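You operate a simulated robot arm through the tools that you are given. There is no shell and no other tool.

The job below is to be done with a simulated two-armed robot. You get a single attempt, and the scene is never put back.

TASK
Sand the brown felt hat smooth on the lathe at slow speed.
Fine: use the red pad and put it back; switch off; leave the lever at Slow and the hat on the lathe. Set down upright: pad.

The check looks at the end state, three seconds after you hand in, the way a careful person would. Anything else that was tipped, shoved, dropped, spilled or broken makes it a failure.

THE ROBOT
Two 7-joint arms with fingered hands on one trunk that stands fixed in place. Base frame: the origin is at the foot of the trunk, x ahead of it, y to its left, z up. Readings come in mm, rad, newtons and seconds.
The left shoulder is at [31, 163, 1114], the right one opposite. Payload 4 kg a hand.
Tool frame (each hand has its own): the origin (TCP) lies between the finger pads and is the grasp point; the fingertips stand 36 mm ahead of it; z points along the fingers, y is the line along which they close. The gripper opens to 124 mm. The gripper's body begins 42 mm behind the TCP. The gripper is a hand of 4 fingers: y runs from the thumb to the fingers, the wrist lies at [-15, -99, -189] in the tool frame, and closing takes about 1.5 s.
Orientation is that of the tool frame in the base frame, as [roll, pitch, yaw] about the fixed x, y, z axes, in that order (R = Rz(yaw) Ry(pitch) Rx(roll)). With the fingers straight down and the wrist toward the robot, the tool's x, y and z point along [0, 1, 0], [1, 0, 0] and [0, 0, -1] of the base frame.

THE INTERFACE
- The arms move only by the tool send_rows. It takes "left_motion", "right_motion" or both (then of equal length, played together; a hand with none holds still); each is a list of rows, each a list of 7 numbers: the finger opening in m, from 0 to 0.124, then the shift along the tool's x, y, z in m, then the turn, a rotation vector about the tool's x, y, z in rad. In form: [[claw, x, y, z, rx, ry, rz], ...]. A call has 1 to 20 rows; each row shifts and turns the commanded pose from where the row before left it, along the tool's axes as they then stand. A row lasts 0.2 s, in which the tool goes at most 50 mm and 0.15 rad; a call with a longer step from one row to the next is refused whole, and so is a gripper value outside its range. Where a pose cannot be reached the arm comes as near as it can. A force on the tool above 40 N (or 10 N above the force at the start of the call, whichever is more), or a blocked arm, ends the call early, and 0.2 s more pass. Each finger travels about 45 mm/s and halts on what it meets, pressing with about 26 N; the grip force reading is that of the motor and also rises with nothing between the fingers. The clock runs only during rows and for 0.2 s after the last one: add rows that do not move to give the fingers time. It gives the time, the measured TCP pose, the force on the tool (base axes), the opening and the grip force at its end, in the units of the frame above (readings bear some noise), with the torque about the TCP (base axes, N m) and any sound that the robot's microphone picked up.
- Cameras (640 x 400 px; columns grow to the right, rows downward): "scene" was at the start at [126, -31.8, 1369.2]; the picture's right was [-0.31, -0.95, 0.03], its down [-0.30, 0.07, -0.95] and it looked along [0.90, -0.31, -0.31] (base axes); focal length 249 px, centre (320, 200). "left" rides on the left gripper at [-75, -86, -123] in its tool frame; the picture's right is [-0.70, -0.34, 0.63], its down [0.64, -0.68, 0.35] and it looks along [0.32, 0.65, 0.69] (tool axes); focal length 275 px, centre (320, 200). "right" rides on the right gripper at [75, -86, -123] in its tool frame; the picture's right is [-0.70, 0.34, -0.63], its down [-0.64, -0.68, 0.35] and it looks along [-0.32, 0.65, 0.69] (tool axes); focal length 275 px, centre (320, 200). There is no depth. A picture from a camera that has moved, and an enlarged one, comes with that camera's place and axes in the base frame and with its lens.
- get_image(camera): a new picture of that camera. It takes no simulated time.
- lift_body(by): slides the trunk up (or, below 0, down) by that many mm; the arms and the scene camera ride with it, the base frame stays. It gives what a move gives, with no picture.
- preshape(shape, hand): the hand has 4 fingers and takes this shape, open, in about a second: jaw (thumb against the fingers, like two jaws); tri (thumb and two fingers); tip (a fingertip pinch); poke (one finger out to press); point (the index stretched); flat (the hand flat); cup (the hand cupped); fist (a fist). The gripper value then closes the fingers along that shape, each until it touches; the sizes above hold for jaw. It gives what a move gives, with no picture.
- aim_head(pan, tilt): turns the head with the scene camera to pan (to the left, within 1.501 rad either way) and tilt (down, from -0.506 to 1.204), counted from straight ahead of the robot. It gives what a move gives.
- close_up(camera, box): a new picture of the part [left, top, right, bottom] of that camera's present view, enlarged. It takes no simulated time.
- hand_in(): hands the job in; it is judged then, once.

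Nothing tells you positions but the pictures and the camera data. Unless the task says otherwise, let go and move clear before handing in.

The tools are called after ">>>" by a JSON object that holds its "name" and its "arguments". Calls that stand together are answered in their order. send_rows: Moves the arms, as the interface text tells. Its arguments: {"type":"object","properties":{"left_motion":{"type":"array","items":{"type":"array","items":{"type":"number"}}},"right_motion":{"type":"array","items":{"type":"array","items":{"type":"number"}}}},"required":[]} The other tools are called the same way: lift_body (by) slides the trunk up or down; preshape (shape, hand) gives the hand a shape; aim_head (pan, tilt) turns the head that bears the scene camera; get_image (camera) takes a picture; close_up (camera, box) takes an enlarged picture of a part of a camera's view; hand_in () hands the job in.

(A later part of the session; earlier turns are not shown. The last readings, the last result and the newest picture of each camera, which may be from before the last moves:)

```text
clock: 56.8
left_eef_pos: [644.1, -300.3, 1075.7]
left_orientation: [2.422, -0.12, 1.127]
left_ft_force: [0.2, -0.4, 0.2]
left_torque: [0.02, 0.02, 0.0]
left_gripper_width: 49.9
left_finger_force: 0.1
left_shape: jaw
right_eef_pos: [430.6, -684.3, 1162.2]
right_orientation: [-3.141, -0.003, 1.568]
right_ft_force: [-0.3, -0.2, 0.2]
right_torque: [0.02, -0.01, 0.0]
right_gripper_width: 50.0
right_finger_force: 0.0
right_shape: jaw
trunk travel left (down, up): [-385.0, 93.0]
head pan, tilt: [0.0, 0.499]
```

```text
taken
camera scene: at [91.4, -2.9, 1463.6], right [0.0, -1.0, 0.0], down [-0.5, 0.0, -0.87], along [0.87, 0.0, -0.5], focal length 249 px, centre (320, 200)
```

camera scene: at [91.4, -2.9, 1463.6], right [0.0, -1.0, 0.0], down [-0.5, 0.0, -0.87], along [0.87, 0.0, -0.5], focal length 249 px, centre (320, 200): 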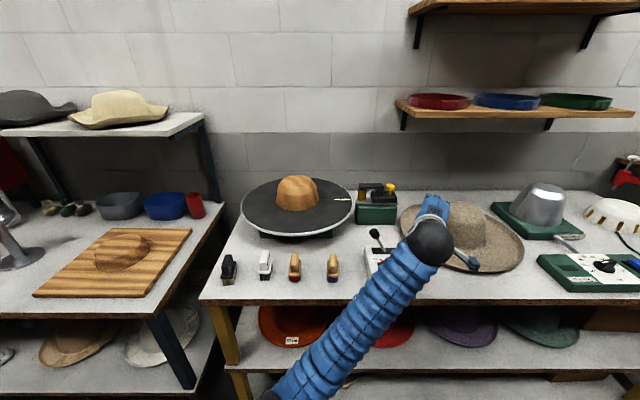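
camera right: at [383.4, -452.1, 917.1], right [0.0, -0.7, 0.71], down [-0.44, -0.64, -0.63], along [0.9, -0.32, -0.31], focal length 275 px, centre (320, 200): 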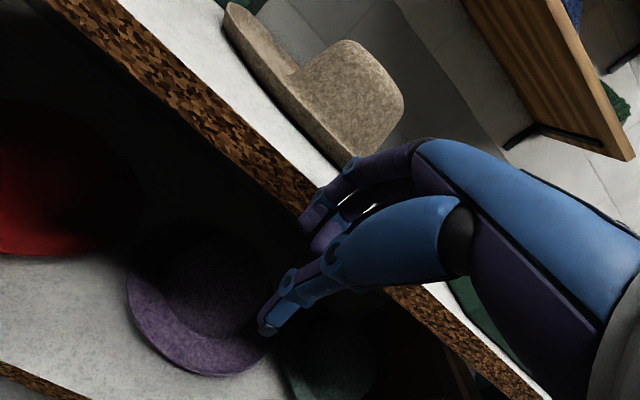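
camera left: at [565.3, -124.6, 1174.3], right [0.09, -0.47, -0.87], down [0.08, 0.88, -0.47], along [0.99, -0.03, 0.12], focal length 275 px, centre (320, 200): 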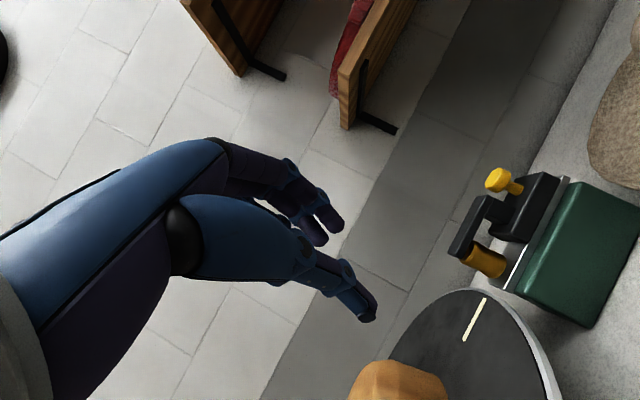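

Blocked by the chest again but it is moving left. I'll continue mostly leftwards with a slight rise to clear the lever.

>>> {"name": "send_rows", "arguments": {"left_motion": [[0.05, 0.0371, -0.0093, -0.0155, 0, 0, 0], [0.05, 0.0371, -0.0093, -0.0155, 0, 0, 0], [0.05, 0.0371, -0.0093, -0.0155, 0, 0, 0], [0.05, 0.0371, -0.0093, -0.0155, 0, 0, 0], [0.05, 0.0371, -0.0093, -0.0155, 0, 0, 0], [0.05, 0.0371, -0.0093, -0.0155, 0, 0, 0]]}}

>>> {"name": "get_image", "arguments": {"camera": "scene"}}

```text
clock: 58.2
left_eef_pos: [641.0, -58.1, 1136.8]
left_orientation: [2.421, -0.119, 1.127]
left_ft_force: [-0.6, 0.2, -0.6]
left_torque: [-0.05, 0.02, -0.01]
left_gripper_width: 50.0
left_finger_force: 0.1
left_shape: jaw
right_eef_pos: [429.5, -684.2, 1161.5]
right_orientation: [-3.141, -0.002, 1.57]
right_ft_force: [0.0, 0.1, 0.0]
right_torque: [-0.04, 0.0, -0.01]
right_gripper_width: 50.1
right_finger_force: 0.0
right_shape: jaw
trunk travel left (down, up): [-385.0, 93.0]
head pan, tilt: [0.0, 0.499]
```

```text
taken
camera scene: at [91.4, -1.6, 1463.7], right [0.0, -1.0, 0.0], down [-0.5, 0.0, -0.87], along [0.87, 0.0, -0.5], focal length 249 px, centre (320, 200)
```

scene: 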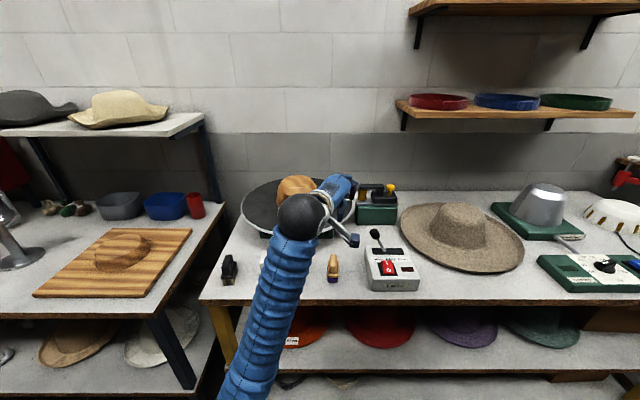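

Clear. Moving the left hand further to its own side and straightening it.

>>> {"name": "send_rows", "arguments": {"left_motion": [[0.05, 0.0371, -0.0093, -0.0155, 0, 0, 0], [0.05, 0.0371, -0.0093, -0.0155, 0, 0, 0], [0.05, 0.0371, -0.0093, -0.0155, 0, 0, 0], [0.05, 0.0371, -0.0093, -0.0155, 0, 0, 0], [0.05, 0.0371, -0.0093, -0.0155, 0, 0, 0], [0.05, 0.0371, -0.0093, -0.0155, 0, 0, 0], [0.05, 0.0371, -0.0093, -0.0155, 0, 0, 0], [0.05, 0.0371, -0.0093, -0.0155, 0, 0, 0]]}}

>>> {"name": "send_rows", "arguments": {"left_motion": [[0.06, 0, 0, 0, 0.11, -0.02, -0.06], [0.06, 0, 0, 0, 0.11, -0.02, -0.06], [0.06, 0, 0, 0, 0.11, -0.02, -0.06], [0.06, 0, 0, 0, 0.11, -0.02, -0.06], [0.06, 0, 0, 0, 0.11, -0.02, -0.06], [0.06, 0, 0, 0, 0.11, -0.02, -0.06]]}}

```text
clock: 60.0
left_eef_pos: [640.0, 263.4, 1213.2]
left_orientation: [2.422, -0.118, 1.124]
left_ft_force: [-0.3, 0.4, 0.8]
left_torque: [-0.03, 0.01, -0.01]
left_gripper_width: 50.1
left_finger_force: 0.0
left_shape: jaw
right_eef_pos: [428.0, -683.7, 1163.1]
right_orientation: [3.14, -0.003, 1.57]
right_ft_force: [0.1, 0.1, 0.6]
right_torque: [-0.03, 0.0, 0.01]
right_gripper_width: 50.1
right_finger_force: 0.1
right_shape: jaw
trunk travel left (down, up): [-385.0, 93.0]
head pan, tilt: [0.0, 0.499]
```

```text
clock: 61.4
left_eef_pos: [642.0, 260.1, 1214.9]
left_orientation: [3.092, 0.125, 1.409]
left_ft_force: [0.5, 0.5, 1.4]
left_torque: [0.0, 0.02, -0.02]
left_gripper_width: 59.7
left_finger_force: 0.0
left_shape: jaw
right_eef_pos: [428.7, -684.4, 1161.1]
right_orientation: [3.141, -0.002, 1.569]
right_ft_force: [-0.2, -1.0, -0.5]
right_torque: [-0.01, -0.03, -0.03]
right_gripper_width: 50.0
right_finger_force: 0.0
right_shape: jaw
trunk travel left (down, up): [-385.0, 93.0]
head pan, tilt: [0.0, 0.499]
```

Left hand is back on its own side. Now I'll raise the trunk, bring the right hand in front of the hat and pitch it forward.

>>> {"name": "lift_body", "arguments": {"by": 90}}

>>> {"name": "send_rows", "arguments": {"left_motion": [[0.06, 0.04, -0.01, 0, 0, 0, 0], [0.06, 0.04, -0.01, 0, 0, 0, 0], [0.06, 0, 0, 0, 0, 0, 0], [0.06, 0, 0, 0, 0, 0, 0], [0.06, 0, 0, 0, 0, 0, 0]], "right_motion": [[0.06, 0.0312, 0.0296, 0, 0, 0, 0], [0.06, 0.0312, 0.0296, 0, 0, 0, 0], [0.06, 0.0312, 0.0296, 0, 0, 0, 0], [0.06, 0.0312, 0.0296, 0, 0, 0, 0], [0.06, 0.0312, 0.0296, 0, 0, 0, 0]]}}

>>> {"name": "send_rows", "arguments": {"right_motion": [[0.06, 0, 0, 0, -0.131, 0, 0], [0.06, 0, 0, 0, -0.131, 0, 0], [0.06, 0, 0, 0, -0.131, 0, 0], [0.06, 0, 0, 0, -0.131, 0, 0], [0.06, 0, 0, 0, -0.131, 0, 0], [0.06, 0, 0, 0, -0.131, 0, 0]]}}

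>>> {"name": "aim_head", "arguments": {"pan": -0.5, "tilt": 0.7}}

>>> {"name": "get_image", "arguments": {"camera": "scene"}}

```text
clock: 62.6
left_eef_pos: [641.7, 259.9, 1304.9]
left_orientation: [3.089, 0.125, 1.408]
left_ft_force: [0.5, -0.8, -0.4]
left_torque: [0.0, 0.0, -0.02]
left_gripper_width: 59.7
left_finger_force: 0.1
left_shape: jaw
right_eef_pos: [429.2, -682.7, 1252.3]
right_orientation: [-3.141, -0.002, 1.57]
right_ft_force: [-0.5, 0.6, -0.5]
right_torque: [-0.01, -0.04, -0.01]
right_gripper_width: 50.1
right_finger_force: 0.0
right_shape: jaw
trunk travel left (down, up): [-475.0, 3.0]
head pan, tilt: [0.0, 0.499]
```

```text
clock: 63.8
left_eef_pos: [636.5, 340.0, 1291.6]
left_orientation: [3.091, 0.125, 1.407]
left_ft_force: [-0.2, 0.4, -0.7]
left_torque: [0.02, 0.04, -0.01]
left_gripper_width: 59.9
left_finger_force: 0.1
left_shape: jaw
right_eef_pos: [579.6, -530.8, 1251.6]
right_orientation: [3.141, -0.003, 1.565]
right_ft_force: [0.8, -0.5, 0.6]
right_torque: [0.01, 0.03, -0.02]
right_gripper_width: 59.9
right_finger_force: 0.1
right_shape: jaw
trunk travel left (down, up): [-475.0, 3.0]
head pan, tilt: [0.0, 0.499]
```

```text
clock: 65.4
left_eef_pos: [632.5, 342.5, 1293.4]
left_orientation: [3.09, 0.127, 1.409]
left_ft_force: [-0.1, 0.3, -1.2]
left_torque: [0.0, -0.01, 0.04]
left_gripper_width: 59.6
left_finger_force: 0.1
left_shape: jaw
right_eef_pos: [560.9, -532.7, 1181.5]
right_orientation: [2.529, -0.002, 1.562]
right_ft_force: [-0.7, 0.1, -0.1]
right_torque: [-0.02, 0.0, -0.03]
right_gripper_width: 59.7
right_finger_force: 0.0
right_shape: jaw
right hand out of reach, approached as far as the arm can: row 6
trunk travel left (down, up): [-475.0, 3.0]
head pan, tilt: [0.0, 0.499]
stopped in row 6 (right hand): the arm was blocked; the commanded pose is now the measured one
```

```text
clock: 66.3
left_eef_pos: [635.3, 340.4, 1293.2]
left_orientation: [3.089, 0.124, 1.409]
left_ft_force: [0.5, 0.3, -0.9]
left_torque: [-0.01, 0.02, -0.03]
left_gripper_width: 59.7
left_finger_force: 0.1
left_shape: jaw
right_eef_pos: [561.4, -534.5, 1180.4]
right_orientation: [2.527, -0.001, 1.561]
right_ft_force: [0.3, -0.3, 0.2]
right_torque: [-0.01, 0.0, -0.03]
right_gripper_width: 60.1
right_finger_force: 0.0
right_shape: jaw
trunk travel left (down, up): [-475.0, 3.0]
head pan, tilt: [-0.499, 0.7]
```

```text
taken
camera scene: at [65.0, -43.2, 1538.3], right [-0.48, -0.88, 0.0], down [-0.57, 0.31, -0.77], along [0.67, -0.37, -0.64], focal length 249 px, centre (320, 200)
```

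scene: 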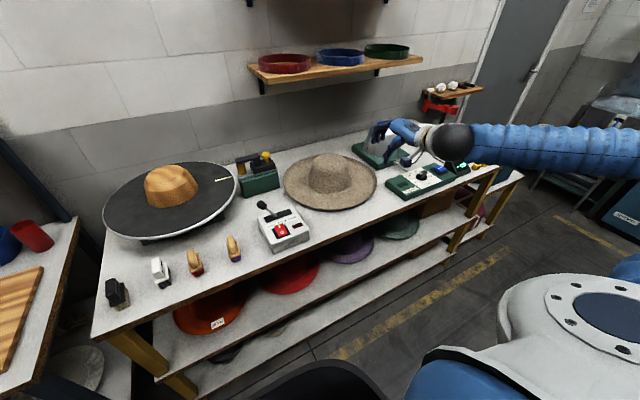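

The right arm likes this pitched pose only when its shoulder is lower relative to the hand. I'll straighten the right hand, then lower the trunk in stages while keeping both hands high.

>>> {"name": "send_rows", "arguments": {"left_motion": [[0.06, 0, 0, 0, 0, 0, 0], [0.06, 0, 0, 0, 0, 0, 0], [0.06, 0, 0, 0, 0, 0, 0], [0.06, 0, 0, 0, 0, 0, 0], [0.06, 0, 0, 0, 0, 0, 0], [0.06, 0, 0, -0.04, 0, 0, 0], [0.06, 0, 0, -0.04, 0, 0, 0]], "right_motion": [[0.06, 0, 0, 0, 0.123, 0, 0], [0.06, 0, 0, 0, 0.123, 0, 0], [0.06, 0, 0, 0, 0.123, 0, 0], [0.06, 0, 0, 0, 0.123, 0, 0], [0.06, 0, 0, 0, 0.123, 0, 0], [0.06, 0, 0, -0.045, 0, 0, 0], [0.06, 0, 0, -0.045, 0, 0, 0]]}}

>>> {"name": "lift_body", "arguments": {"by": -150}}

>>> {"name": "send_rows", "arguments": {"left_motion": [[0.06, 0, 0, -0.04, 0, 0, 0], [0.06, 0, 0, -0.04, 0, 0, 0], [0.06, 0, 0, -0.04, 0, 0, 0]], "right_motion": [[0.06, 0, 0, -0.045, 0, 0, 0], [0.06, 0, 0, -0.045, 0, 0, 0], [0.06, 0, 0, -0.045, 0, 0, 0]]}}

>>> {"name": "lift_body", "arguments": {"by": -150}}

```text
clock: 68.0
left_eef_pos: [633.9, 351.3, 1371.8]
left_orientation: [3.091, 0.125, 1.41]
left_ft_force: [0.3, 0.2, -0.1]
left_torque: [-0.01, -0.01, -0.04]
left_gripper_width: 60.0
left_finger_force: 0.1
left_shape: jaw
right_eef_pos: [564.4, -533.3, 1272.9]
right_orientation: [-3.138, -0.004, 1.56]
right_ft_force: [0.2, -0.8, -0.4]
right_torque: [0.01, 0.0, 0.02]
right_gripper_width: 60.0
right_finger_force: 0.0
right_shape: jaw
trunk travel left (down, up): [-475.0, 3.0]
head pan, tilt: [-0.499, 0.7]
```

```text
clock: 69.7
left_eef_pos: [632.2, 352.6, 1223.2]
left_orientation: [3.089, 0.124, 1.409]
left_ft_force: [-1.3, -0.7, -0.8]
left_torque: [-0.01, -0.03, 0.02]
left_gripper_width: 59.7
left_finger_force: 0.1
left_shape: jaw
right_eef_pos: [561.4, -533.2, 1121.1]
right_orientation: [3.141, -0.002, 1.561]
right_ft_force: [0.4, -0.3, -0.1]
right_torque: [-0.02, 0.01, 0.01]
right_gripper_width: 60.1
right_finger_force: 0.1
right_shape: jaw
trunk travel left (down, up): [-325.0, 153.0]
head pan, tilt: [-0.499, 0.7]
```

```text
clock: 70.5
left_eef_pos: [629.3, 368.1, 1339.5]
left_orientation: [3.091, 0.125, 1.407]
left_ft_force: [0.0, 0.7, -0.3]
left_torque: [-0.01, -0.01, 0.0]
left_gripper_width: 60.0
left_finger_force: 0.1
left_shape: jaw
right_eef_pos: [559.4, -534.4, 1255.8]
right_orientation: [3.141, -0.001, 1.559]
right_ft_force: [-0.3, 0.2, 0.8]
right_torque: [0.01, -0.02, -0.01]
right_gripper_width: 60.0
right_finger_force: 0.0
right_shape: jaw
trunk travel left (down, up): [-325.0, 153.0]
head pan, tilt: [-0.499, 0.7]
```

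```text
clock: 72.2
left_eef_pos: [627.9, 367.5, 1192.5]
left_orientation: [3.088, 0.127, 1.408]
left_ft_force: [0.5, 0.3, 1.1]
left_torque: [0.01, -0.02, -0.03]
left_gripper_width: 59.8
left_finger_force: 0.0
left_shape: jaw
right_eef_pos: [561.1, -534.8, 1106.5]
right_orientation: [3.14, -0.002, 1.561]
right_ft_force: [0.3, -0.3, -0.2]
right_torque: [0.03, 0.01, -0.01]
right_gripper_width: 60.0
right_finger_force: 0.1
right_shape: jaw
trunk travel left (down, up): [-175.0, 303.0]
head pan, tilt: [-0.499, 0.7]
```

Continuing: trunk to about -240 with the hands kept high, then yaw and pitch the right hand.

>>> {"name": "send_rows", "arguments": {"left_motion": [[0.06, 0, 0, -0.04, 0, 0, 0], [0.06, 0, 0, -0.04, 0, 0, 0], [0.06, 0, 0, -0.04, 0, 0, 0]], "right_motion": [[0.06, 0, 0, -0.045, 0, 0, 0], [0.06, 0, 0, -0.045, 0, 0, 0], [0.06, 0, 0, -0.045, 0, 0, 0]]}}

>>> {"name": "lift_body", "arguments": {"by": -140}}

>>> {"name": "send_rows", "arguments": {"right_motion": [[0.06, 0, 0, 0, 0, 0, -0.131], [0.06, 0, 0, 0, 0, 0, -0.131], [0.06, 0, 0, 0, 0, 0, -0.131], [0.06, 0, 0, 0, -0.131, 0, 0], [0.06, 0, 0, 0, -0.131, 0, 0], [0.06, 0, 0, 0, -0.131, 0, 0], [0.06, 0, 0, 0, -0.131, 0, 0], [0.06, 0, 0, 0, -0.131, 0, 0], [0.06, 0, 0, 0, -0.131, 0, 0]]}}

>>> {"name": "get_image", "arguments": {"camera": "scene"}}

>>> {"name": "get_image", "arguments": {"camera": "right"}}

```text
clock: 73.0
left_eef_pos: [624.1, 383.2, 1311.1]
left_orientation: [3.09, 0.125, 1.408]
left_ft_force: [-0.5, 0.3, 0.2]
left_torque: [-0.01, -0.01, 0.0]
left_gripper_width: 59.8
left_finger_force: 0.0
left_shape: jaw
right_eef_pos: [558.8, -535.0, 1240.8]
right_orientation: [3.141, -0.002, 1.56]
right_ft_force: [0.0, -0.1, -0.4]
right_torque: [0.02, 0.0, 0.05]
right_gripper_width: 60.0
right_finger_force: 0.2
right_shape: jaw
trunk travel left (down, up): [-175.0, 303.0]
head pan, tilt: [-0.499, 0.7]
```

```text
clock: 74.7
left_eef_pos: [624.0, 384.2, 1171.4]
left_orientation: [3.09, 0.125, 1.409]
left_ft_force: [-0.4, -0.1, 1.2]
left_torque: [-0.02, -0.03, 0.01]
left_gripper_width: 59.8
left_finger_force: 0.0
left_shape: jaw
right_eef_pos: [560.0, -534.8, 1101.4]
right_orientation: [3.14, -0.002, 1.56]
right_ft_force: [-0.5, -0.3, -0.6]
right_torque: [-0.03, -0.05, -0.02]
right_gripper_width: 60.0
right_finger_force: 0.0
right_shape: jaw
trunk travel left (down, up): [-35.0, 443.0]
head pan, tilt: [-0.499, 0.7]
```

```text
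clock: 76.7
left_eef_pos: [625.4, 382.7, 1169.3]
left_orientation: [3.089, 0.126, 1.407]
left_ft_force: [0.5, -0.5, 0.2]
left_torque: [0.0, -0.01, 0.01]
left_gripper_width: 59.9
left_finger_force: 0.1
left_shape: jaw
right_eef_pos: [563.5, -531.0, 1102.7]
right_orientation: [2.353, -0.002, 1.952]
right_ft_force: [0.5, 0.3, 0.4]
right_torque: [0.01, 0.01, -0.03]
right_gripper_width: 59.8
right_finger_force: 0.0
right_shape: jaw
right hand out of reach, approached as far as the arm can: row 7
trunk travel left (down, up): [-35.0, 443.0]
head pan, tilt: [-0.499, 0.7]
```

```text
taken
camera scene: at [247.4, -43.3, 1010.2], right [-0.43, -0.88, 0.21], down [-0.85, 0.31, -0.43], along [0.31, -0.37, -0.88], focal length 249 px, centre (320, 200)
```

scene: 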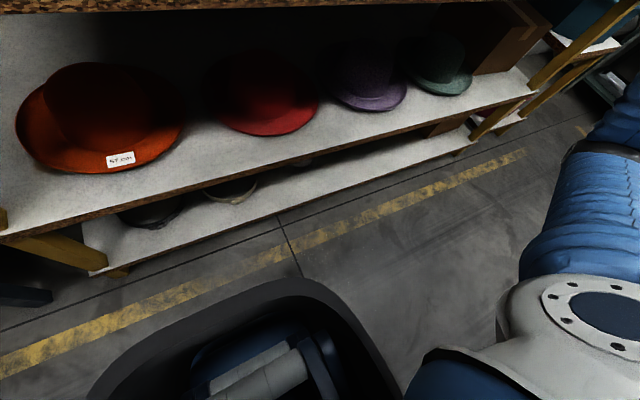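

```text
taken
camera right: at [398.0, -515.6, 1126.9], right [0.06, -0.73, 0.68], down [0.02, -0.68, -0.73], along [1.0, 0.06, -0.03], focal length 275 px, centre (320, 200)
```

right: 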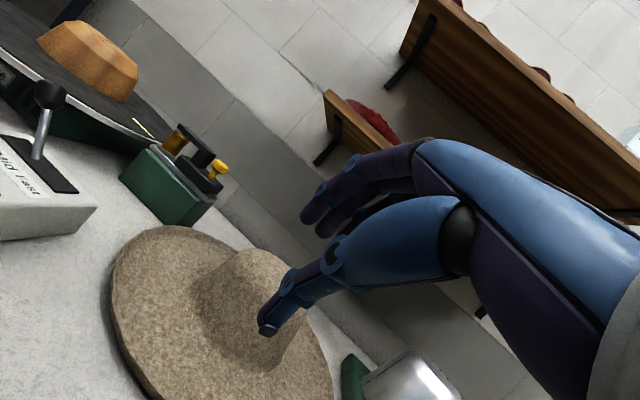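

The right hand now holds the pitched pose (yawed 22 degrees left). I'll move in small steps to a stand-off before the near rim, checking tracking.

>>> {"name": "send_rows", "arguments": {"right_motion": [[0.05, -0.0275, -0.017, 0.0124, 0, 0, 0], [0.05, -0.0275, -0.017, 0.0124, 0, 0, 0]]}}

>>> {"name": "send_rows", "arguments": {"right_motion": [[0.05, -0.0275, -0.017, 0.0124, 0, 0, 0], [0.05, -0.0275, -0.017, 0.0124, 0, 0, 0]]}}

>>> {"name": "get_image", "arguments": {"camera": "right"}}

```text
clock: 77.3
left_eef_pos: [623.9, 382.1, 1169.7]
left_orientation: [3.089, 0.126, 1.408]
left_ft_force: [0.3, 0.2, 0.1]
left_torque: [0.02, 0.01, 0.01]
left_gripper_width: 59.6
left_finger_force: 0.1
left_shape: jaw
right_eef_pos: [574.2, -549.4, 1084.8]
right_orientation: [2.355, -0.002, 1.954]
right_ft_force: [-0.1, -0.5, -0.1]
right_torque: [0.04, -0.01, -0.02]
right_gripper_width: 50.3
right_finger_force: 0.0
right_shape: jaw
right hand out of reach, approached as far as the arm can: row 1, 2
trunk travel left (down, up): [-35.0, 443.0]
head pan, tilt: [-0.499, 0.7]
```

```text
clock: 77.9
left_eef_pos: [625.1, 383.0, 1169.9]
left_orientation: [3.091, 0.125, 1.407]
left_ft_force: [0.2, 0.2, 0.0]
left_torque: [0.04, 0.01, 0.01]
left_gripper_width: 59.8
left_finger_force: 0.0
left_shape: jaw
right_eef_pos: [573.7, -550.3, 1084.2]
right_orientation: [2.355, -0.003, 1.954]
right_ft_force: [0.2, -0.1, -0.9]
right_torque: [-0.02, 0.0, 0.01]
right_gripper_width: 50.4
right_finger_force: 0.0
right_shape: jaw
right hand out of reach, approached as far as the arm can: row 1, 2
trunk travel left (down, up): [-35.0, 443.0]
head pan, tilt: [-0.499, 0.7]
```

```text
taken
camera right: at [409.2, -534.0, 1110.2], right [0.07, -0.73, 0.68], down [0.02, -0.69, -0.73], along [1.0, 0.06, -0.03], focal length 275 px, centre (320, 200)
```

right: 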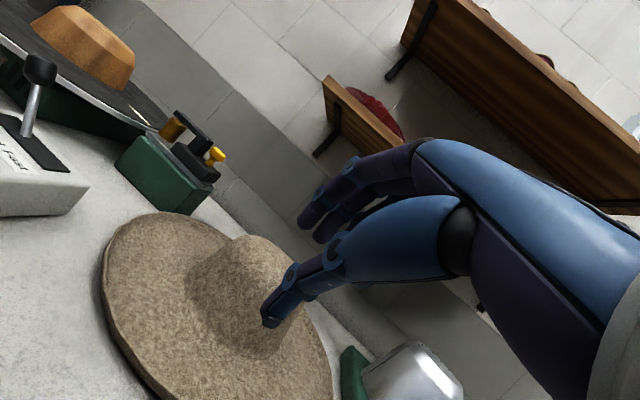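

I think the arm flips between elbow-up and elbow-down solutions, and the earlier dip was that flip happening over the table edge. I'll return the trunk to its normal height and let the flip happen safely in front of the bench.

>>> {"name": "lift_body", "arguments": {"by": 240}}

>>> {"name": "send_rows", "arguments": {"right_motion": [[0.05, 0, 0, 0, 0.131, 0, 0], [0.05, 0, 0, 0, 0.131, 0, 0], [0.05, 0, 0, 0, 0.131, 0, 0], [0.05, 0, 0, 0, 0.131, 0, 0], [0.05, 0, 0, 0, 0.131, 0, 0], [0.05, 0, 0, 0, 0.131, 0, 0], [0.05, 0, 0, 0, 0, 0, 0.128], [0.05, 0, 0, 0, 0, 0, 0.128], [0.05, 0, 0, 0, 0, 0, 0.128]]}}

```text
clock: 80.4
left_eef_pos: [626.2, 384.8, 1408.9]
left_orientation: [3.09, 0.125, 1.409]
left_ft_force: [0.2, 0.0, 0.0]
left_torque: [0.01, 0.02, -0.04]
left_gripper_width: 60.4
left_finger_force: 0.1
left_shape: jaw
right_eef_pos: [444.0, -548.3, 1469.6]
right_orientation: [2.107, 0.095, 1.94]
right_ft_force: [0.3, 0.4, -0.2]
right_torque: [-0.01, 0.0, 0.01]
right_gripper_width: 50.1
right_finger_force: 0.0
right_shape: jaw
trunk travel left (down, up): [-275.0, 203.0]
head pan, tilt: [-0.499, 0.7]
```

```text
clock: 82.4
left_eef_pos: [624.8, 384.6, 1411.2]
left_orientation: [3.09, 0.126, 1.409]
left_ft_force: [-0.2, 0.4, 0.9]
left_torque: [0.03, -0.03, 0.0]
left_gripper_width: 60.1
left_finger_force: 0.3
left_shape: jaw
right_eef_pos: [442.9, -548.0, 1470.8]
right_orientation: [2.876, -0.003, 1.565]
right_ft_force: [-0.7, -0.2, 0.4]
right_torque: [0.01, -0.04, 0.0]
right_gripper_width: 50.2
right_finger_force: 0.0
right_shape: jaw
trunk travel left (down, up): [-275.0, 203.0]
head pan, tilt: [-0.499, 0.7]
```

The right hand is high and clear. Straightening it and bringing it down in front of the bench edge.

>>> {"name": "send_rows", "arguments": {"right_motion": [[0.05, 0, 0, 0, 0.131, 0, 0], [0.05, 0, 0, 0, 0.131, 0, 0], [0.05, 0, 0.005, 0.045, 0, 0, 0], [0.05, 0, 0.005, 0.045, 0, 0, 0], [0.05, 0, 0.005, 0.045, 0, 0, 0], [0.05, 0, 0.005, 0.045, 0, 0, 0], [0.05, 0, 0.005, 0.045, 0, 0, 0], [0.05, 0, 0.005, 0.045, 0, 0, 0], [0.05, 0, 0.005, 0.045, 0, 0, 0], [0.05, 0, 0.0, 0.045, 0, 0, 0]]}}

>>> {"name": "get_image", "arguments": {"camera": "scene"}}

```text
clock: 84.6
left_eef_pos: [624.2, 385.0, 1410.6]
left_orientation: [3.089, 0.126, 1.409]
left_ft_force: [-0.5, 0.4, 0.5]
left_torque: [-0.05, -0.02, 0.0]
left_gripper_width: 60.0
left_finger_force: 0.1
left_shape: jaw
right_eef_pos: [480.7, -546.2, 1111.1]
right_orientation: [3.138, -0.003, 1.569]
right_ft_force: [-0.2, -0.4, 0.1]
right_torque: [0.0, 0.03, -0.03]
right_gripper_width: 50.0
right_finger_force: 0.0
right_shape: jaw
trunk travel left (down, up): [-275.0, 203.0]
head pan, tilt: [-0.499, 0.7]
```

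```text
taken
camera scene: at [107.1, -42.8, 1327.0], right [-0.48, -0.88, 0.05], down [-0.64, 0.31, -0.7], along [0.6, -0.37, -0.71], focal length 249 px, centre (320, 200)
```

scene: 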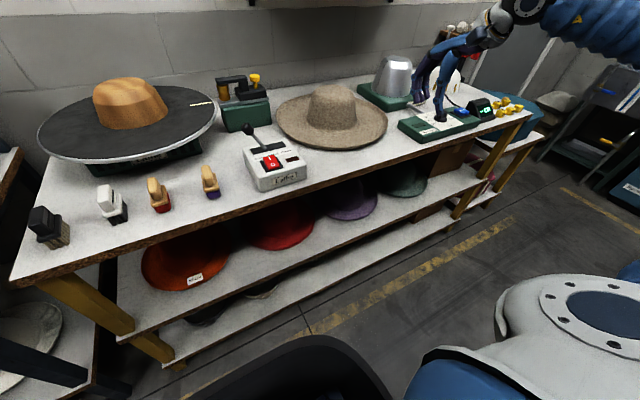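

Now lowering in front of the bench edge and pitching the hand gradually, watching the tracking.

>>> {"name": "send_rows", "arguments": {"right_motion": [[0.05, 0, 0, 0.045, 0, 0, 0], [0.05, 0, 0, 0.045, 0, 0, 0], [0.05, 0, 0, 0.04, 0, 0, 0]]}}

>>> {"name": "send_rows", "arguments": {"right_motion": [[0.05, 0, 0, 0, -0.1, 0, 0], [0.05, 0, 0, 0, -0.1, 0, 0], [0.05, 0, 0, 0, -0.1, 0, 0]]}}

>>> {"name": "get_image", "arguments": {"camera": "scene"}}

```text
clock: 85.4
left_eef_pos: [625.5, 382.5, 1409.1]
left_orientation: [3.09, 0.126, 1.409]
left_ft_force: [0.6, -0.1, -0.5]
left_torque: [0.02, 0.06, 0.01]
left_gripper_width: 59.9
left_finger_force: 0.1
left_shape: jaw
right_eef_pos: [478.8, -547.3, 980.1]
right_orientation: [3.138, -0.002, 1.568]
right_ft_force: [-1.0, 0.2, -0.4]
right_torque: [0.01, 0.0, 0.02]
right_gripper_width: 49.7
right_finger_force: 0.0
right_shape: jaw
trunk travel left (down, up): [-275.0, 203.0]
head pan, tilt: [-0.499, 0.7]
```

```text
clock: 86.2
left_eef_pos: [624.3, 382.9, 1410.4]
left_orientation: [3.091, 0.126, 1.41]
left_ft_force: [-0.7, 0.1, -0.4]
left_torque: [0.01, -0.03, -0.02]
left_gripper_width: 60.0
left_finger_force: 0.0
left_shape: jaw
right_eef_pos: [480.0, -545.5, 981.7]
right_orientation: [2.836, -0.006, 1.568]
right_ft_force: [0.0, 0.5, -0.1]
right_torque: [-0.01, 0.01, 0.0]
right_gripper_width: 50.1
right_finger_force: 0.1
right_shape: jaw
trunk travel left (down, up): [-275.0, 203.0]
head pan, tilt: [-0.499, 0.7]
```

```text
taken
camera scene: at [107.1, -43.3, 1327.0], right [-0.48, -0.88, 0.05], down [-0.64, 0.31, -0.7], along [0.6, -0.37, -0.71], focal length 249 px, centre (320, 200)
```

scene: 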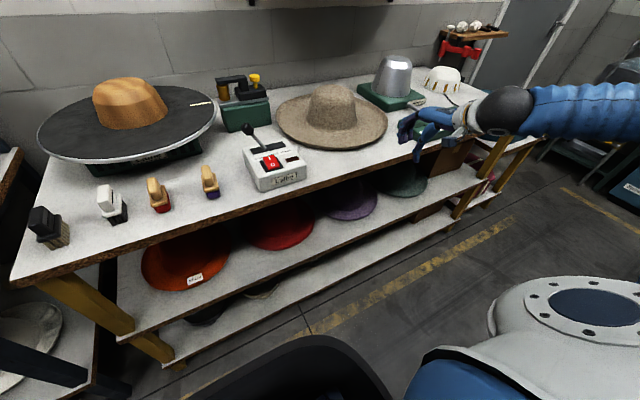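

Tracking well so far. Continuing the pitch.

>>> {"name": "send_rows", "arguments": {"right_motion": [[0.05, 0, 0, 0, -0.1, 0, 0], [0.05, 0, 0, 0, -0.1, 0, 0]]}}

>>> {"name": "send_rows", "arguments": {"right_motion": [[0.05, 0, 0, 0, -0.1, 0, 0], [0.05, 0, 0, 0, -0.1, 0, 0]]}}

>>> {"name": "get_image", "arguments": {"camera": "scene"}}

```text
clock: 86.8
left_eef_pos: [624.3, 383.6, 1409.9]
left_orientation: [3.09, 0.125, 1.409]
left_ft_force: [0.3, 0.5, 0.5]
left_torque: [0.02, -0.03, 0.0]
left_gripper_width: 59.9
left_finger_force: 0.1
left_shape: jaw
right_eef_pos: [480.5, -545.7, 979.7]
right_orientation: [2.638, -0.006, 1.571]
right_ft_force: [0.0, -0.5, -0.4]
right_torque: [0.02, -0.03, 0.03]
right_gripper_width: 50.1
right_finger_force: 0.0
right_shape: jaw
trunk travel left (down, up): [-275.0, 203.0]
head pan, tilt: [-0.499, 0.7]
```

```text
clock: 87.6
left_eef_pos: [624.4, 384.7, 1408.9]
left_orientation: [3.089, 0.126, 1.41]
left_ft_force: [0.7, 0.4, -0.2]
left_torque: [-0.01, -0.05, -0.01]
left_gripper_width: 60.0
left_finger_force: 0.0
left_shape: jaw
right_eef_pos: [471.9, -546.5, 953.9]
right_orientation: [2.497, -0.003, 1.571]
right_ft_force: [1.3, 0.5, 0.1]
right_torque: [-0.03, 0.01, 0.0]
right_gripper_width: 49.9
right_finger_force: 0.0
right_shape: jaw
trunk travel left (down, up): [-275.0, 203.0]
head pan, tilt: [-0.499, 0.7]
stopped in row 2 (right hand): the arm was blocked; the commanded pose is now the measured one
```

```text
taken
camera scene: at [107.9, -42.4, 1327.0], right [-0.48, -0.88, 0.05], down [-0.64, 0.31, -0.7], along [0.6, -0.37, -0.71], focal length 249 px, centre (320, 200)
```

scene: 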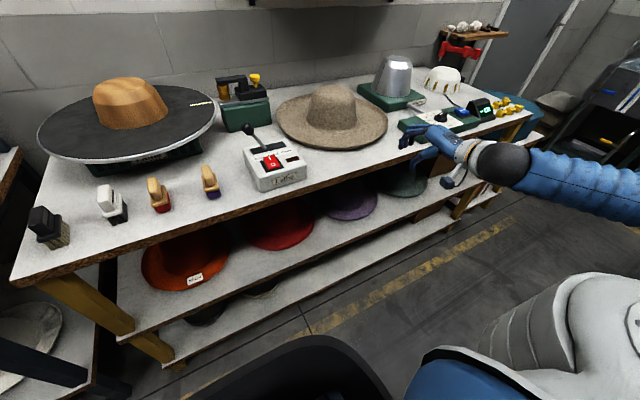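

It stopped partway with no contact force. I'll let it settle and try small forward steps from here.

>>> {"name": "send_rows", "arguments": {"right_motion": [[0.05, 0, 0, 0, 0, 0, 0], [0.05, 0, 0.01, -0.005, 0, 0, 0], [0.05, 0, 0.01, -0.005, 0, 0, 0]]}}

>>> {"name": "send_rows", "arguments": {"right_motion": [[0.05, 0, 0.02, 0.01, 0, 0, 0], [0.05, 0, 0.02, 0.01, 0, 0, 0]]}}

```text
clock: 88.4
left_eef_pos: [624.1, 383.4, 1410.0]
left_orientation: [3.09, 0.126, 1.409]
left_ft_force: [-0.6, 0.9, 0.1]
left_torque: [0.01, 0.04, -0.04]
left_gripper_width: 59.9
left_finger_force: 0.1
left_shape: jaw
right_eef_pos: [481.2, -546.5, 974.0]
right_orientation: [2.497, -0.003, 1.569]
right_ft_force: [0.7, -0.7, 0.1]
right_torque: [-0.02, 0.0, -0.01]
right_gripper_width: 49.8
right_finger_force: 0.0
right_shape: jaw
trunk travel left (down, up): [-275.0, 203.0]
head pan, tilt: [-0.499, 0.7]
```

```text
clock: 89.0
left_eef_pos: [625.4, 383.6, 1409.7]
left_orientation: [3.092, 0.127, 1.407]
left_ft_force: [-0.7, -0.4, 0.2]
left_torque: [-0.01, 0.0, -0.04]
left_gripper_width: 60.0
left_finger_force: 0.1
left_shape: jaw
right_eef_pos: [524.0, -546.9, 981.7]
right_orientation: [2.498, -0.003, 1.567]
right_ft_force: [-0.4, 0.4, 0.4]
right_torque: [0.02, -0.01, -0.01]
right_gripper_width: 49.6
right_finger_force: 0.1
right_shape: jaw
trunk travel left (down, up): [-275.0, 203.0]
head pan, tilt: [-0.499, 0.7]
```

It follows well now in this configuration. Trying a little more pitch.

>>> {"name": "send_rows", "arguments": {"right_motion": [[0.05, 0, 0, 0, -0.07, 0, 0], [0.05, 0, 0, 0, -0.07, 0, 0]]}}

>>> {"name": "get_image", "arguments": {"camera": "right"}}

>>> {"name": "get_image", "arguments": {"camera": "scene"}}

```text
clock: 89.6
left_eef_pos: [622.0, 384.9, 1410.0]
left_orientation: [3.089, 0.124, 1.408]
left_ft_force: [-0.1, -2.2, -0.1]
left_torque: [0.0, -0.02, 0.03]
left_gripper_width: 60.0
left_finger_force: 0.1
left_shape: jaw
right_eef_pos: [517.0, -547.1, 956.6]
right_orientation: [2.408, -0.003, 1.57]
right_ft_force: [1.8, -0.5, 4.7]
right_torque: [-0.06, 0.36, -0.01]
right_gripper_width: 49.9
right_finger_force: 0.0
right_shape: jaw
trunk travel left (down, up): [-275.0, 203.0]
head pan, tilt: [-0.499, 0.7]
```

```text
taken
camera right: at [371.5, -471.4, 990.0], right [-0.17, -0.7, 0.7], down [-0.28, -0.64, -0.71], along [0.95, -0.32, -0.08], focal length 275 px, centre (320, 200)
```

right: 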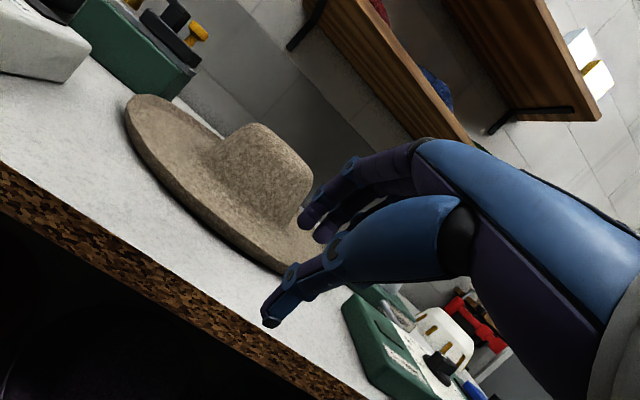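

```text
taken
camera scene: at [106.8, -43.2, 1327.0], right [-0.48, -0.88, 0.05], down [-0.64, 0.31, -0.7], along [0.6, -0.37, -0.71], focal length 249 px, centre (320, 200)
```

scene: 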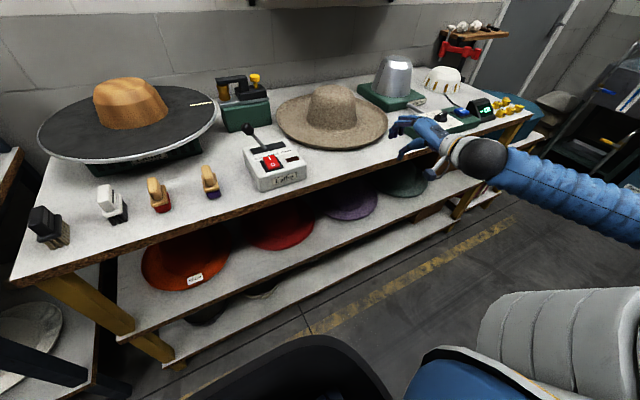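

Pitched to about 42 degrees and holding. Let it settle and read the pose.

>>> {"name": "send_rows", "arguments": {"right_motion": [[0.05, 0, 0, 0, 0, 0, 0], [0.05, 0, 0, 0, 0, 0, 0]]}}

```text
clock: 90.2
left_eef_pos: [624.9, 384.4, 1410.3]
left_orientation: [3.09, 0.126, 1.407]
left_ft_force: [-0.4, 0.3, 0.4]
left_torque: [-0.02, 0.03, -0.02]
left_gripper_width: 59.8
left_finger_force: 0.1
left_shape: jaw
right_eef_pos: [525.4, -547.9, 981.6]
right_orientation: [2.357, -0.002, 1.569]
right_ft_force: [0.8, 0.7, 0.2]
right_torque: [0.0, 0.01, 0.0]
right_gripper_width: 50.0
right_finger_force: 0.0
right_shape: jaw
trunk travel left (down, up): [-275.0, 203.0]
head pan, tilt: [-0.499, 0.7]
```

It settles exactly at 45 degrees; the arm just needs slower motion. Moving carefully to a stand-off in front of the rim.

>>> {"name": "send_rows", "arguments": {"right_motion": [[0.05, 0.006, 0.0066, 0.017, 0, 0, 0], [0.05, 0.006, 0.0066, 0.017, 0, 0, 0], [0.05, 0.006, 0.0066, 0.017, 0, 0, 0], [0.05, 0, 0, 0, 0, 0, 0]]}}

>>> {"name": "get_image", "arguments": {"camera": "right"}}

>>> {"name": "close_up", "arguments": {"camera": "right", "box": [100, 80, 340, 330]}}

```text
clock: 91.2
left_eef_pos: [624.3, 382.6, 1410.2]
left_orientation: [3.09, 0.127, 1.409]
left_ft_force: [0.0, 0.1, 0.0]
left_torque: [0.03, 0.0, 0.02]
left_gripper_width: 60.0
left_finger_force: 0.1
left_shape: jaw
right_eef_pos: [575.3, -530.2, 961.2]
right_orientation: [2.358, -0.003, 1.57]
right_ft_force: [0.8, 0.3, -0.3]
right_torque: [0.02, -0.02, -0.02]
right_gripper_width: 50.0
right_finger_force: 0.1
right_shape: jaw
trunk travel left (down, up): [-275.0, 203.0]
head pan, tilt: [-0.499, 0.7]
```

```text
taken
camera right: at [426.9, -454.0, 986.5], right [-0.21, -0.7, 0.69], down [-0.24, -0.64, -0.73], along [0.95, -0.32, -0.03], focal length 275 px, centre (320, 200)
```

right: 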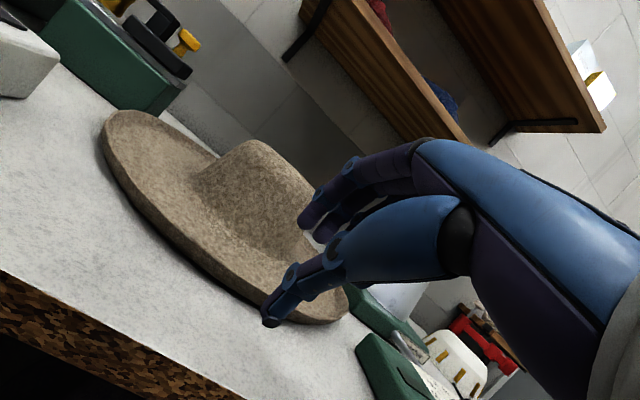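

```text
1.60 times, centred on (220, 205) of right
camera zoom: at [426.9, -454.0, 986.5], right [-0.21, -0.7, 0.69], down [-0.24, -0.64, -0.73], along [0.95, -0.32, -0.03], focal length 440 px, centre (480, 192)
```

zoom: 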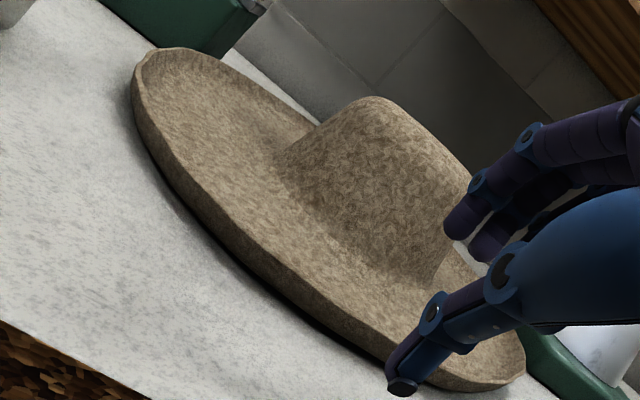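

The rim shows a steep outer band. I'll zoom in on its profile at the left end of the hat to judge its slope and thickness.

>>> {"name": "close_up", "arguments": {"camera": "right", "box": [90, 95, 190, 195]}}

>>> {"name": "close_up", "arguments": {"camera": "right", "box": [190, 210, 310, 330]}}

```text
4.00 times, centred on (140, 145) of right
camera zoom: at [426.9, -454.0, 986.5], right [-0.21, -0.7, 0.69], down [-0.24, -0.64, -0.73], along [0.95, -0.32, -0.03], focal length 1101 px, centre (1040, 420)
```

zoom: 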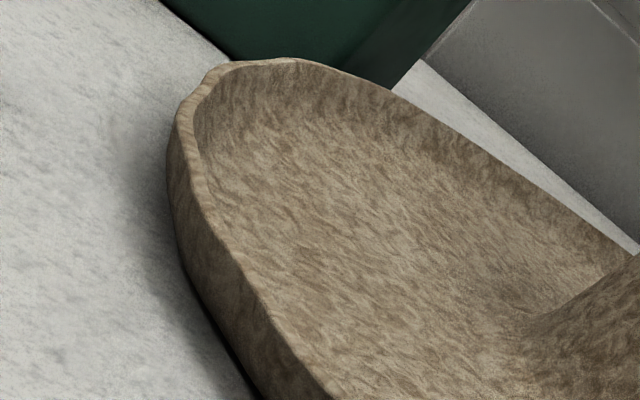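

```text
3.33 times, centred on (250, 270) of right
camera zoom: at [426.9, -454.0, 986.5], right [-0.21, -0.7, 0.69], down [-0.24, -0.64, -0.73], along [0.95, -0.32, -0.03], focal length 918 px, centre (553, -33)
```

zoom: 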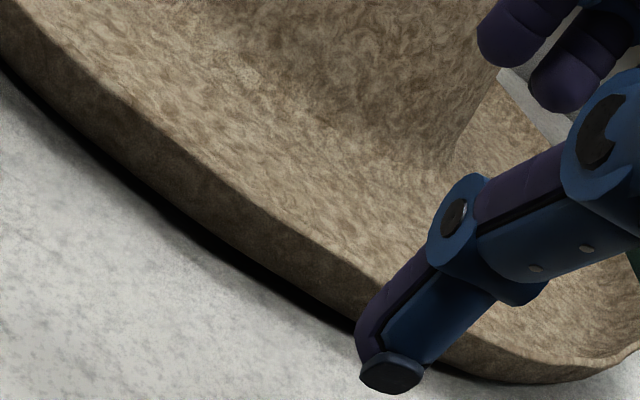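

The rim is a steep, outward-leaning flange about 20 mm tall, which suits a steeper pinch with the thumb outside and the fingers inside. I'll adjust the pitch to match it and move close.

>>> {"name": "send_rows", "arguments": {"right_motion": [[0.05, 0, 0, 0, 0.0625, 0, 0], [0.045, 0, 0, 0, 0.0625, 0, 0], [0.04, 0, 0.0053, 0.0166, 0, 0, 0], [0.035, 0, 0.0053, 0.0166, 0, 0, 0], [0.032, 0, 0.0053, 0.0166, 0, 0, 0], [0.032, 0, 0, 0, 0, 0, 0]]}}

>>> {"name": "get_image", "arguments": {"camera": "right"}}

>>> {"name": "close_up", "arguments": {"camera": "right", "box": [220, 150, 400, 340]}}

```text
clock: 92.6
left_eef_pos: [624.4, 383.6, 1410.0]
left_orientation: [3.091, 0.125, 1.41]
left_ft_force: [-0.2, 0.3, -0.1]
left_torque: [0.04, 0.03, 0.03]
left_gripper_width: 59.9
left_finger_force: 0.0
left_shape: jaw
right_eef_pos: [617.2, -529.1, 930.0]
right_orientation: [2.484, -0.003, 1.57]
right_ft_force: [-0.1, 0.2, 0.8]
right_torque: [-0.01, -0.03, 0.01]
right_gripper_width: 32.3
right_finger_force: 0.2
right_shape: jaw
trunk travel left (down, up): [-275.0, 203.0]
head pan, tilt: [-0.499, 0.7]
```

```text
taken
camera right: at [474.7, -452.9, 973.7], right [-0.12, -0.7, 0.71], down [-0.33, -0.64, -0.69], along [0.94, -0.32, -0.15], focal length 275 px, centre (320, 200)
```

right: 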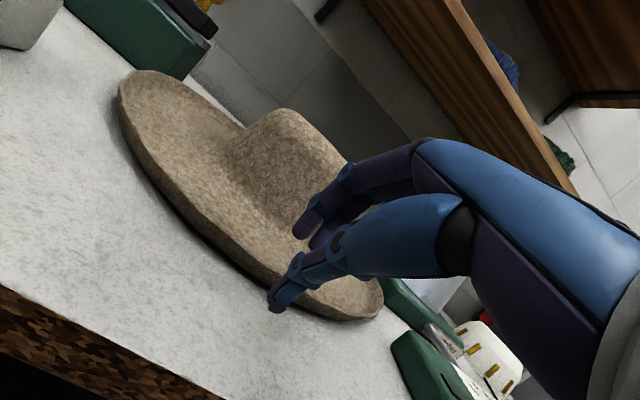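

```text
2.11 times, centred on (310, 245) of right
camera zoom: at [474.7, -452.9, 973.7], right [-0.12, -0.7, 0.71], down [-0.33, -0.64, -0.69], along [0.94, -0.32, -0.15], focal length 580 px, centre (341, 105)
```

zoom: 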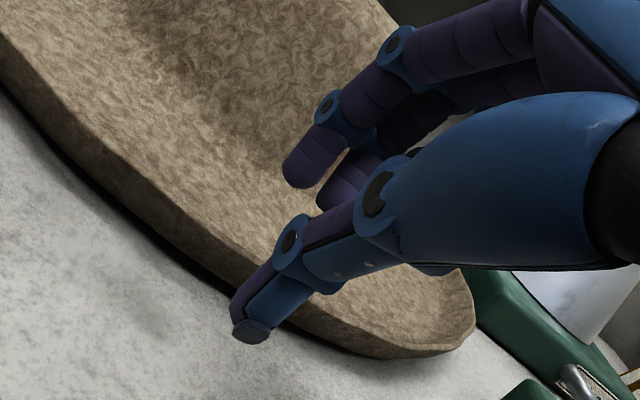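

The jaw is straddling the rim line correctly. Advancing onto the flange slowly.

>>> {"name": "send_rows", "arguments": {"right_motion": [[0.03, 0, 0, 0.012, 0, 0, 0], [0.028, 0, 0, 0.012, 0, 0, 0], [0.028, 0, 0, 0.008, 0, 0, 0], [0.028, 0, 0, 0, 0, 0, 0]]}}

>>> {"name": "close_up", "arguments": {"camera": "right", "box": [220, 150, 400, 340]}}

```text
clock: 93.6
left_eef_pos: [624.7, 382.9, 1410.0]
left_orientation: [3.091, 0.127, 1.408]
left_ft_force: [0.2, 0.2, 0.5]
left_torque: [-0.02, 0.0, 0.03]
left_gripper_width: 60.2
left_finger_force: 0.1
left_shape: jaw
right_eef_pos: [623.2, -541.7, 920.0]
right_orientation: [2.487, -0.004, 1.573]
right_ft_force: [0.8, 0.5, 0.5]
right_torque: [-0.02, -0.03, 0.03]
right_gripper_width: 28.2
right_finger_force: 0.1
right_shape: jaw
right hand out of reach, approached as far as the arm can: row 1, 2, 3
trunk travel left (down, up): [-275.0, 203.0]
head pan, tilt: [-0.499, 0.7]
```

```text
2.11 times, centred on (310, 245) of right
camera zoom: at [481.2, -466.7, 964.8], right [-0.12, -0.7, 0.71], down [-0.33, -0.64, -0.69], along [0.94, -0.31, -0.15], focal length 580 px, centre (341, 105)
```

zoom: 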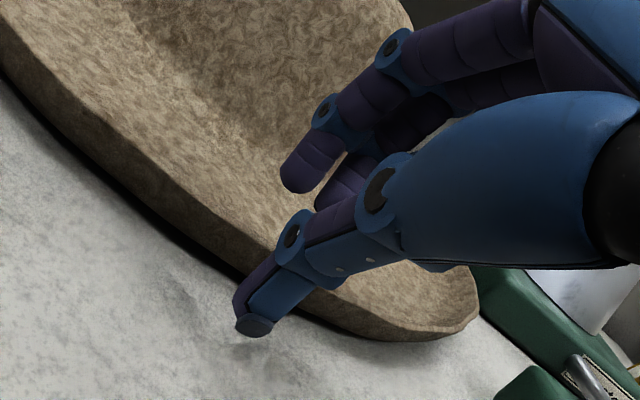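

The arm reports out of reach here but leans to the right, so a pinch point a little further right may be reachable. I'll back off slightly and test that.

>>> {"name": "send_rows", "arguments": {"right_motion": [[0.03, 0, 0, -0.015, 0, 0, 0], [0.03, -0.02, 0, -0.005, 0, 0, 0], [0.03, -0.02, 0, 0, 0, 0, 0], [0.03, 0, 0, 0, 0, 0, 0]]}}

>>> {"name": "send_rows", "arguments": {"right_motion": [[0.03, 0, 0.002, 0.012, 0, 0, 0], [0.03, 0, 0.002, 0.012, 0, 0, 0], [0.03, 0, 0, 0, 0, 0, 0]]}}

```text
clock: 94.6
left_eef_pos: [625.2, 384.1, 1410.2]
left_orientation: [3.091, 0.126, 1.409]
left_ft_force: [0.5, -0.3, 0.1]
left_torque: [-0.01, 0.01, -0.01]
left_gripper_width: 59.8
left_finger_force: 0.0
left_shape: jaw
right_eef_pos: [610.9, -583.7, 936.8]
right_orientation: [2.484, -0.002, 1.568]
right_ft_force: [0.1, -0.9, 0.0]
right_torque: [-0.01, -0.01, 0.01]
right_gripper_width: 29.9
right_finger_force: 0.0
right_shape: jaw
trunk travel left (down, up): [-275.0, 203.0]
head pan, tilt: [-0.499, 0.7]
```

```text
clock: 95.4
left_eef_pos: [625.4, 384.2, 1410.2]
left_orientation: [3.091, 0.126, 1.409]
left_ft_force: [1.2, 0.2, -0.2]
left_torque: [0.0, -0.03, -0.01]
left_gripper_width: 60.0
left_finger_force: 0.1
left_shape: jaw
right_eef_pos: [629.1, -582.5, 919.6]
right_orientation: [2.483, -0.002, 1.57]
right_ft_force: [1.1, -0.6, 0.3]
right_torque: [0.0, 0.0, -0.01]
right_gripper_width: 29.7
right_finger_force: 0.1
right_shape: jaw
trunk travel left (down, up): [-275.0, 203.0]
head pan, tilt: [-0.499, 0.7]
```

Fully reachable there. Continuing the advance onto the rim.

>>> {"name": "send_rows", "arguments": {"right_motion": [[0.028, 0, 0.002, 0.008, 0, 0, 0], [0.028, 0, 0.001, 0.008, 0, 0, 0], [0.028, 0, 0.001, 0.006, 0, 0, 0], [0.028, 0, 0, 0, 0, 0, 0]]}}

>>> {"name": "close_up", "arguments": {"camera": "right", "box": [220, 150, 400, 340]}}

>>> {"name": "get_image", "arguments": {"camera": "scene"}}

```text
clock: 96.4
left_eef_pos: [624.4, 384.2, 1409.6]
left_orientation: [3.09, 0.125, 1.409]
left_ft_force: [-0.2, 1.0, 0.1]
left_torque: [-0.04, 0.02, 0.0]
left_gripper_width: 59.8
left_finger_force: 0.1
left_shape: jaw
right_eef_pos: [646.2, -584.9, 906.7]
right_orientation: [2.486, -0.002, 1.571]
right_ft_force: [-0.6, 0.0, 2.6]
right_torque: [-0.03, -0.05, -0.02]
right_gripper_width: 28.2
right_finger_force: 0.0
right_shape: jaw
trunk travel left (down, up): [-275.0, 203.0]
head pan, tilt: [-0.499, 0.7]
```

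```text
2.11 times, centred on (310, 245) of right
camera zoom: at [502.9, -508.5, 951.7], right [-0.12, -0.7, 0.71], down [-0.33, -0.64, -0.69], along [0.94, -0.31, -0.15], focal length 580 px, centre (341, 105)
```

zoom: 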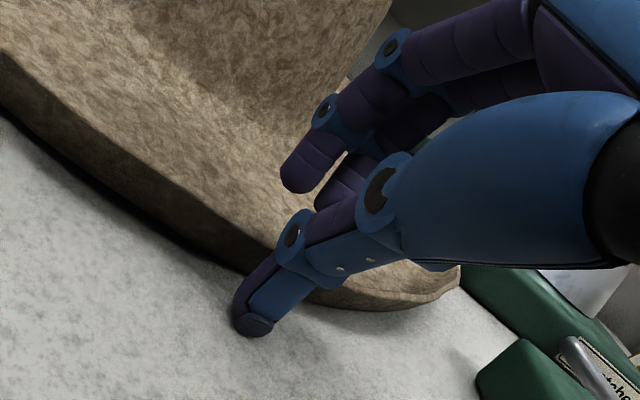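

```text
taken
camera scene: at [107.4, -43.0, 1327.0], right [-0.48, -0.88, 0.05], down [-0.64, 0.31, -0.7], along [0.6, -0.37, -0.71], focal length 249 px, centre (320, 200)
```

scene: 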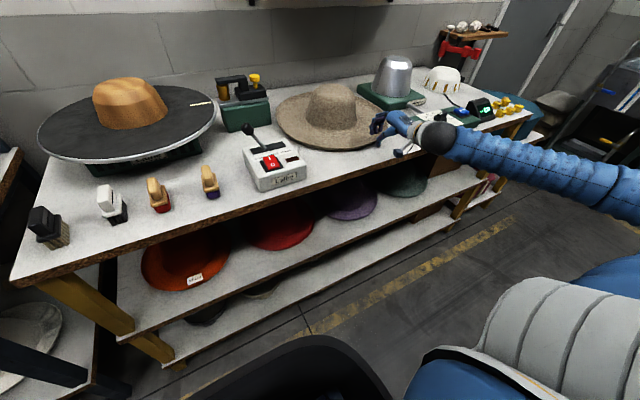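

The rim is between thumb and fingers and the thumb is just brushing the table. I'll narrow the opening, seat a few mm deeper, then close.

>>> {"name": "send_rows", "arguments": {"right_motion": [[0.02, 0, 0, 0, 0, 0, 0], [0.016, 0, -0.001, 0, 0, 0, 0], [0.016, 0, 0, 0.004, 0, 0, 0], [0.016, 0, 0, 0.004, 0, 0, 0], [0.016, 0, 0, 0, 0, 0, 0]]}}

>>> {"name": "close_up", "arguments": {"camera": "right", "box": [220, 150, 400, 340]}}

```text
clock: 97.6
left_eef_pos: [624.0, 384.0, 1410.4]
left_orientation: [3.091, 0.126, 1.408]
left_ft_force: [-0.5, 0.3, 0.7]
left_torque: [-0.02, 0.02, -0.03]
left_gripper_width: 59.9
left_finger_force: 0.0
left_shape: jaw
right_eef_pos: [645.2, -583.6, 905.6]
right_orientation: [2.488, -0.003, 1.569]
right_ft_force: [-2.4, 3.2, 3.4]
right_torque: [-0.02, 0.25, 0.11]
right_gripper_width: 10.3
right_finger_force: 26.3
right_shape: jaw
right hand out of reach, approached as far as the arm can: row 3, 4
trunk travel left (down, up): [-275.0, 203.0]
head pan, tilt: [-0.499, 0.7]
```

```text
2.11 times, centred on (310, 245) of right
camera zoom: at [502.5, -509.6, 950.5], right [-0.12, -0.7, 0.71], down [-0.33, -0.64, -0.69], along [0.94, -0.31, -0.15], focal length 580 px, centre (341, 105)
```

zoom: 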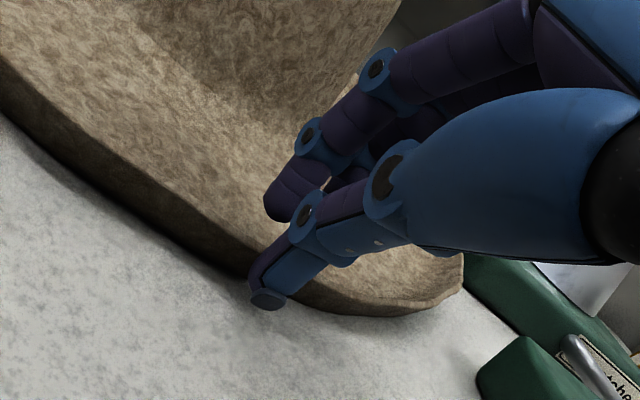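

The fingers are already clamping the flange (about 10 mm thick, 26 N). I'll close fully and lift the near side slightly to test the hold.

>>> {"name": "send_rows", "arguments": {"right_motion": [[0.0, 0, 0, 0, 0, 0, 0], [0.0, 0, 0, 0, 0, 0, 0], [0.0, 0, 0.0061, -0.0079, 0, 0, 0], [0.0, 0, 0.0061, -0.0079, 0, 0, 0], [0.0, 0, 0.0061, -0.0079, 0, 0, 0], [0.0, 0, 0, 0, 0, 0, 0]]}}

>>> {"name": "get_image", "arguments": {"camera": "right"}}

>>> {"name": "close_up", "arguments": {"camera": "scene", "box": [250, 60, 450, 180]}}

```text
clock: 99.0
left_eef_pos: [624.3, 383.9, 1409.6]
left_orientation: [3.089, 0.124, 1.409]
left_ft_force: [0.1, 0.0, 0.7]
left_torque: [0.01, -0.01, 0.01]
left_gripper_width: 60.0
left_finger_force: 0.0
left_shape: jaw
right_eef_pos: [647.3, -583.8, 935.3]
right_orientation: [2.484, -0.003, 1.57]
right_ft_force: [-0.3, 0.7, -1.7]
right_torque: [-0.08, 0.39, 0.01]
right_gripper_width: 9.4
right_finger_force: 26.0
right_shape: jaw
trunk travel left (down, up): [-275.0, 203.0]
head pan, tilt: [-0.499, 0.7]
```

```text
taken
camera right: at [503.7, -508.5, 978.9], right [-0.12, -0.7, 0.71], down [-0.33, -0.64, -0.69], along [0.94, -0.32, -0.15], focal length 275 px, centre (320, 200)
```

right: 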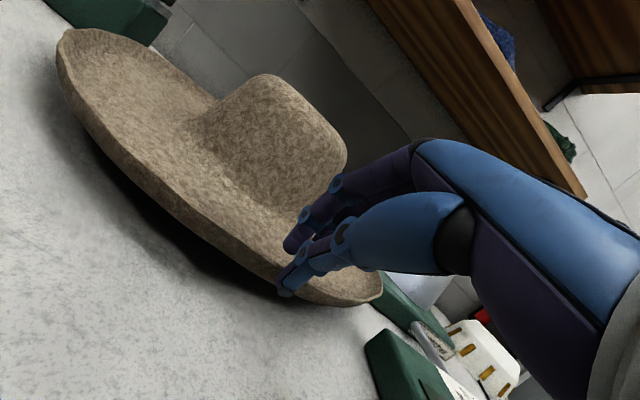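

```text
3.20 times, centred on (350, 120) of scene
camera zoom: at [107.8, -43.2, 1326.9], right [-0.48, -0.88, 0.05], down [-0.64, 0.31, -0.7], along [0.6, -0.37, -0.71], focal length 798 px, centre (224, 456)
```

zoom: 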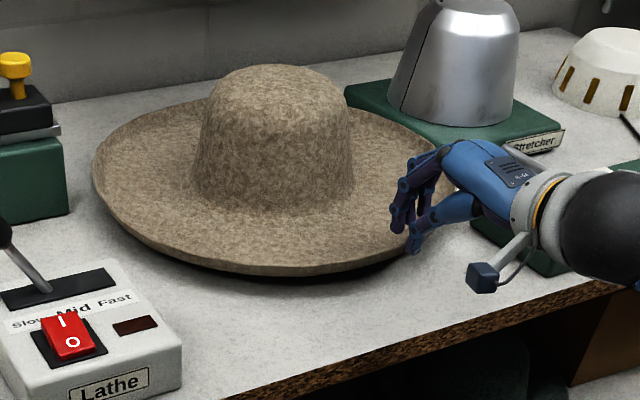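

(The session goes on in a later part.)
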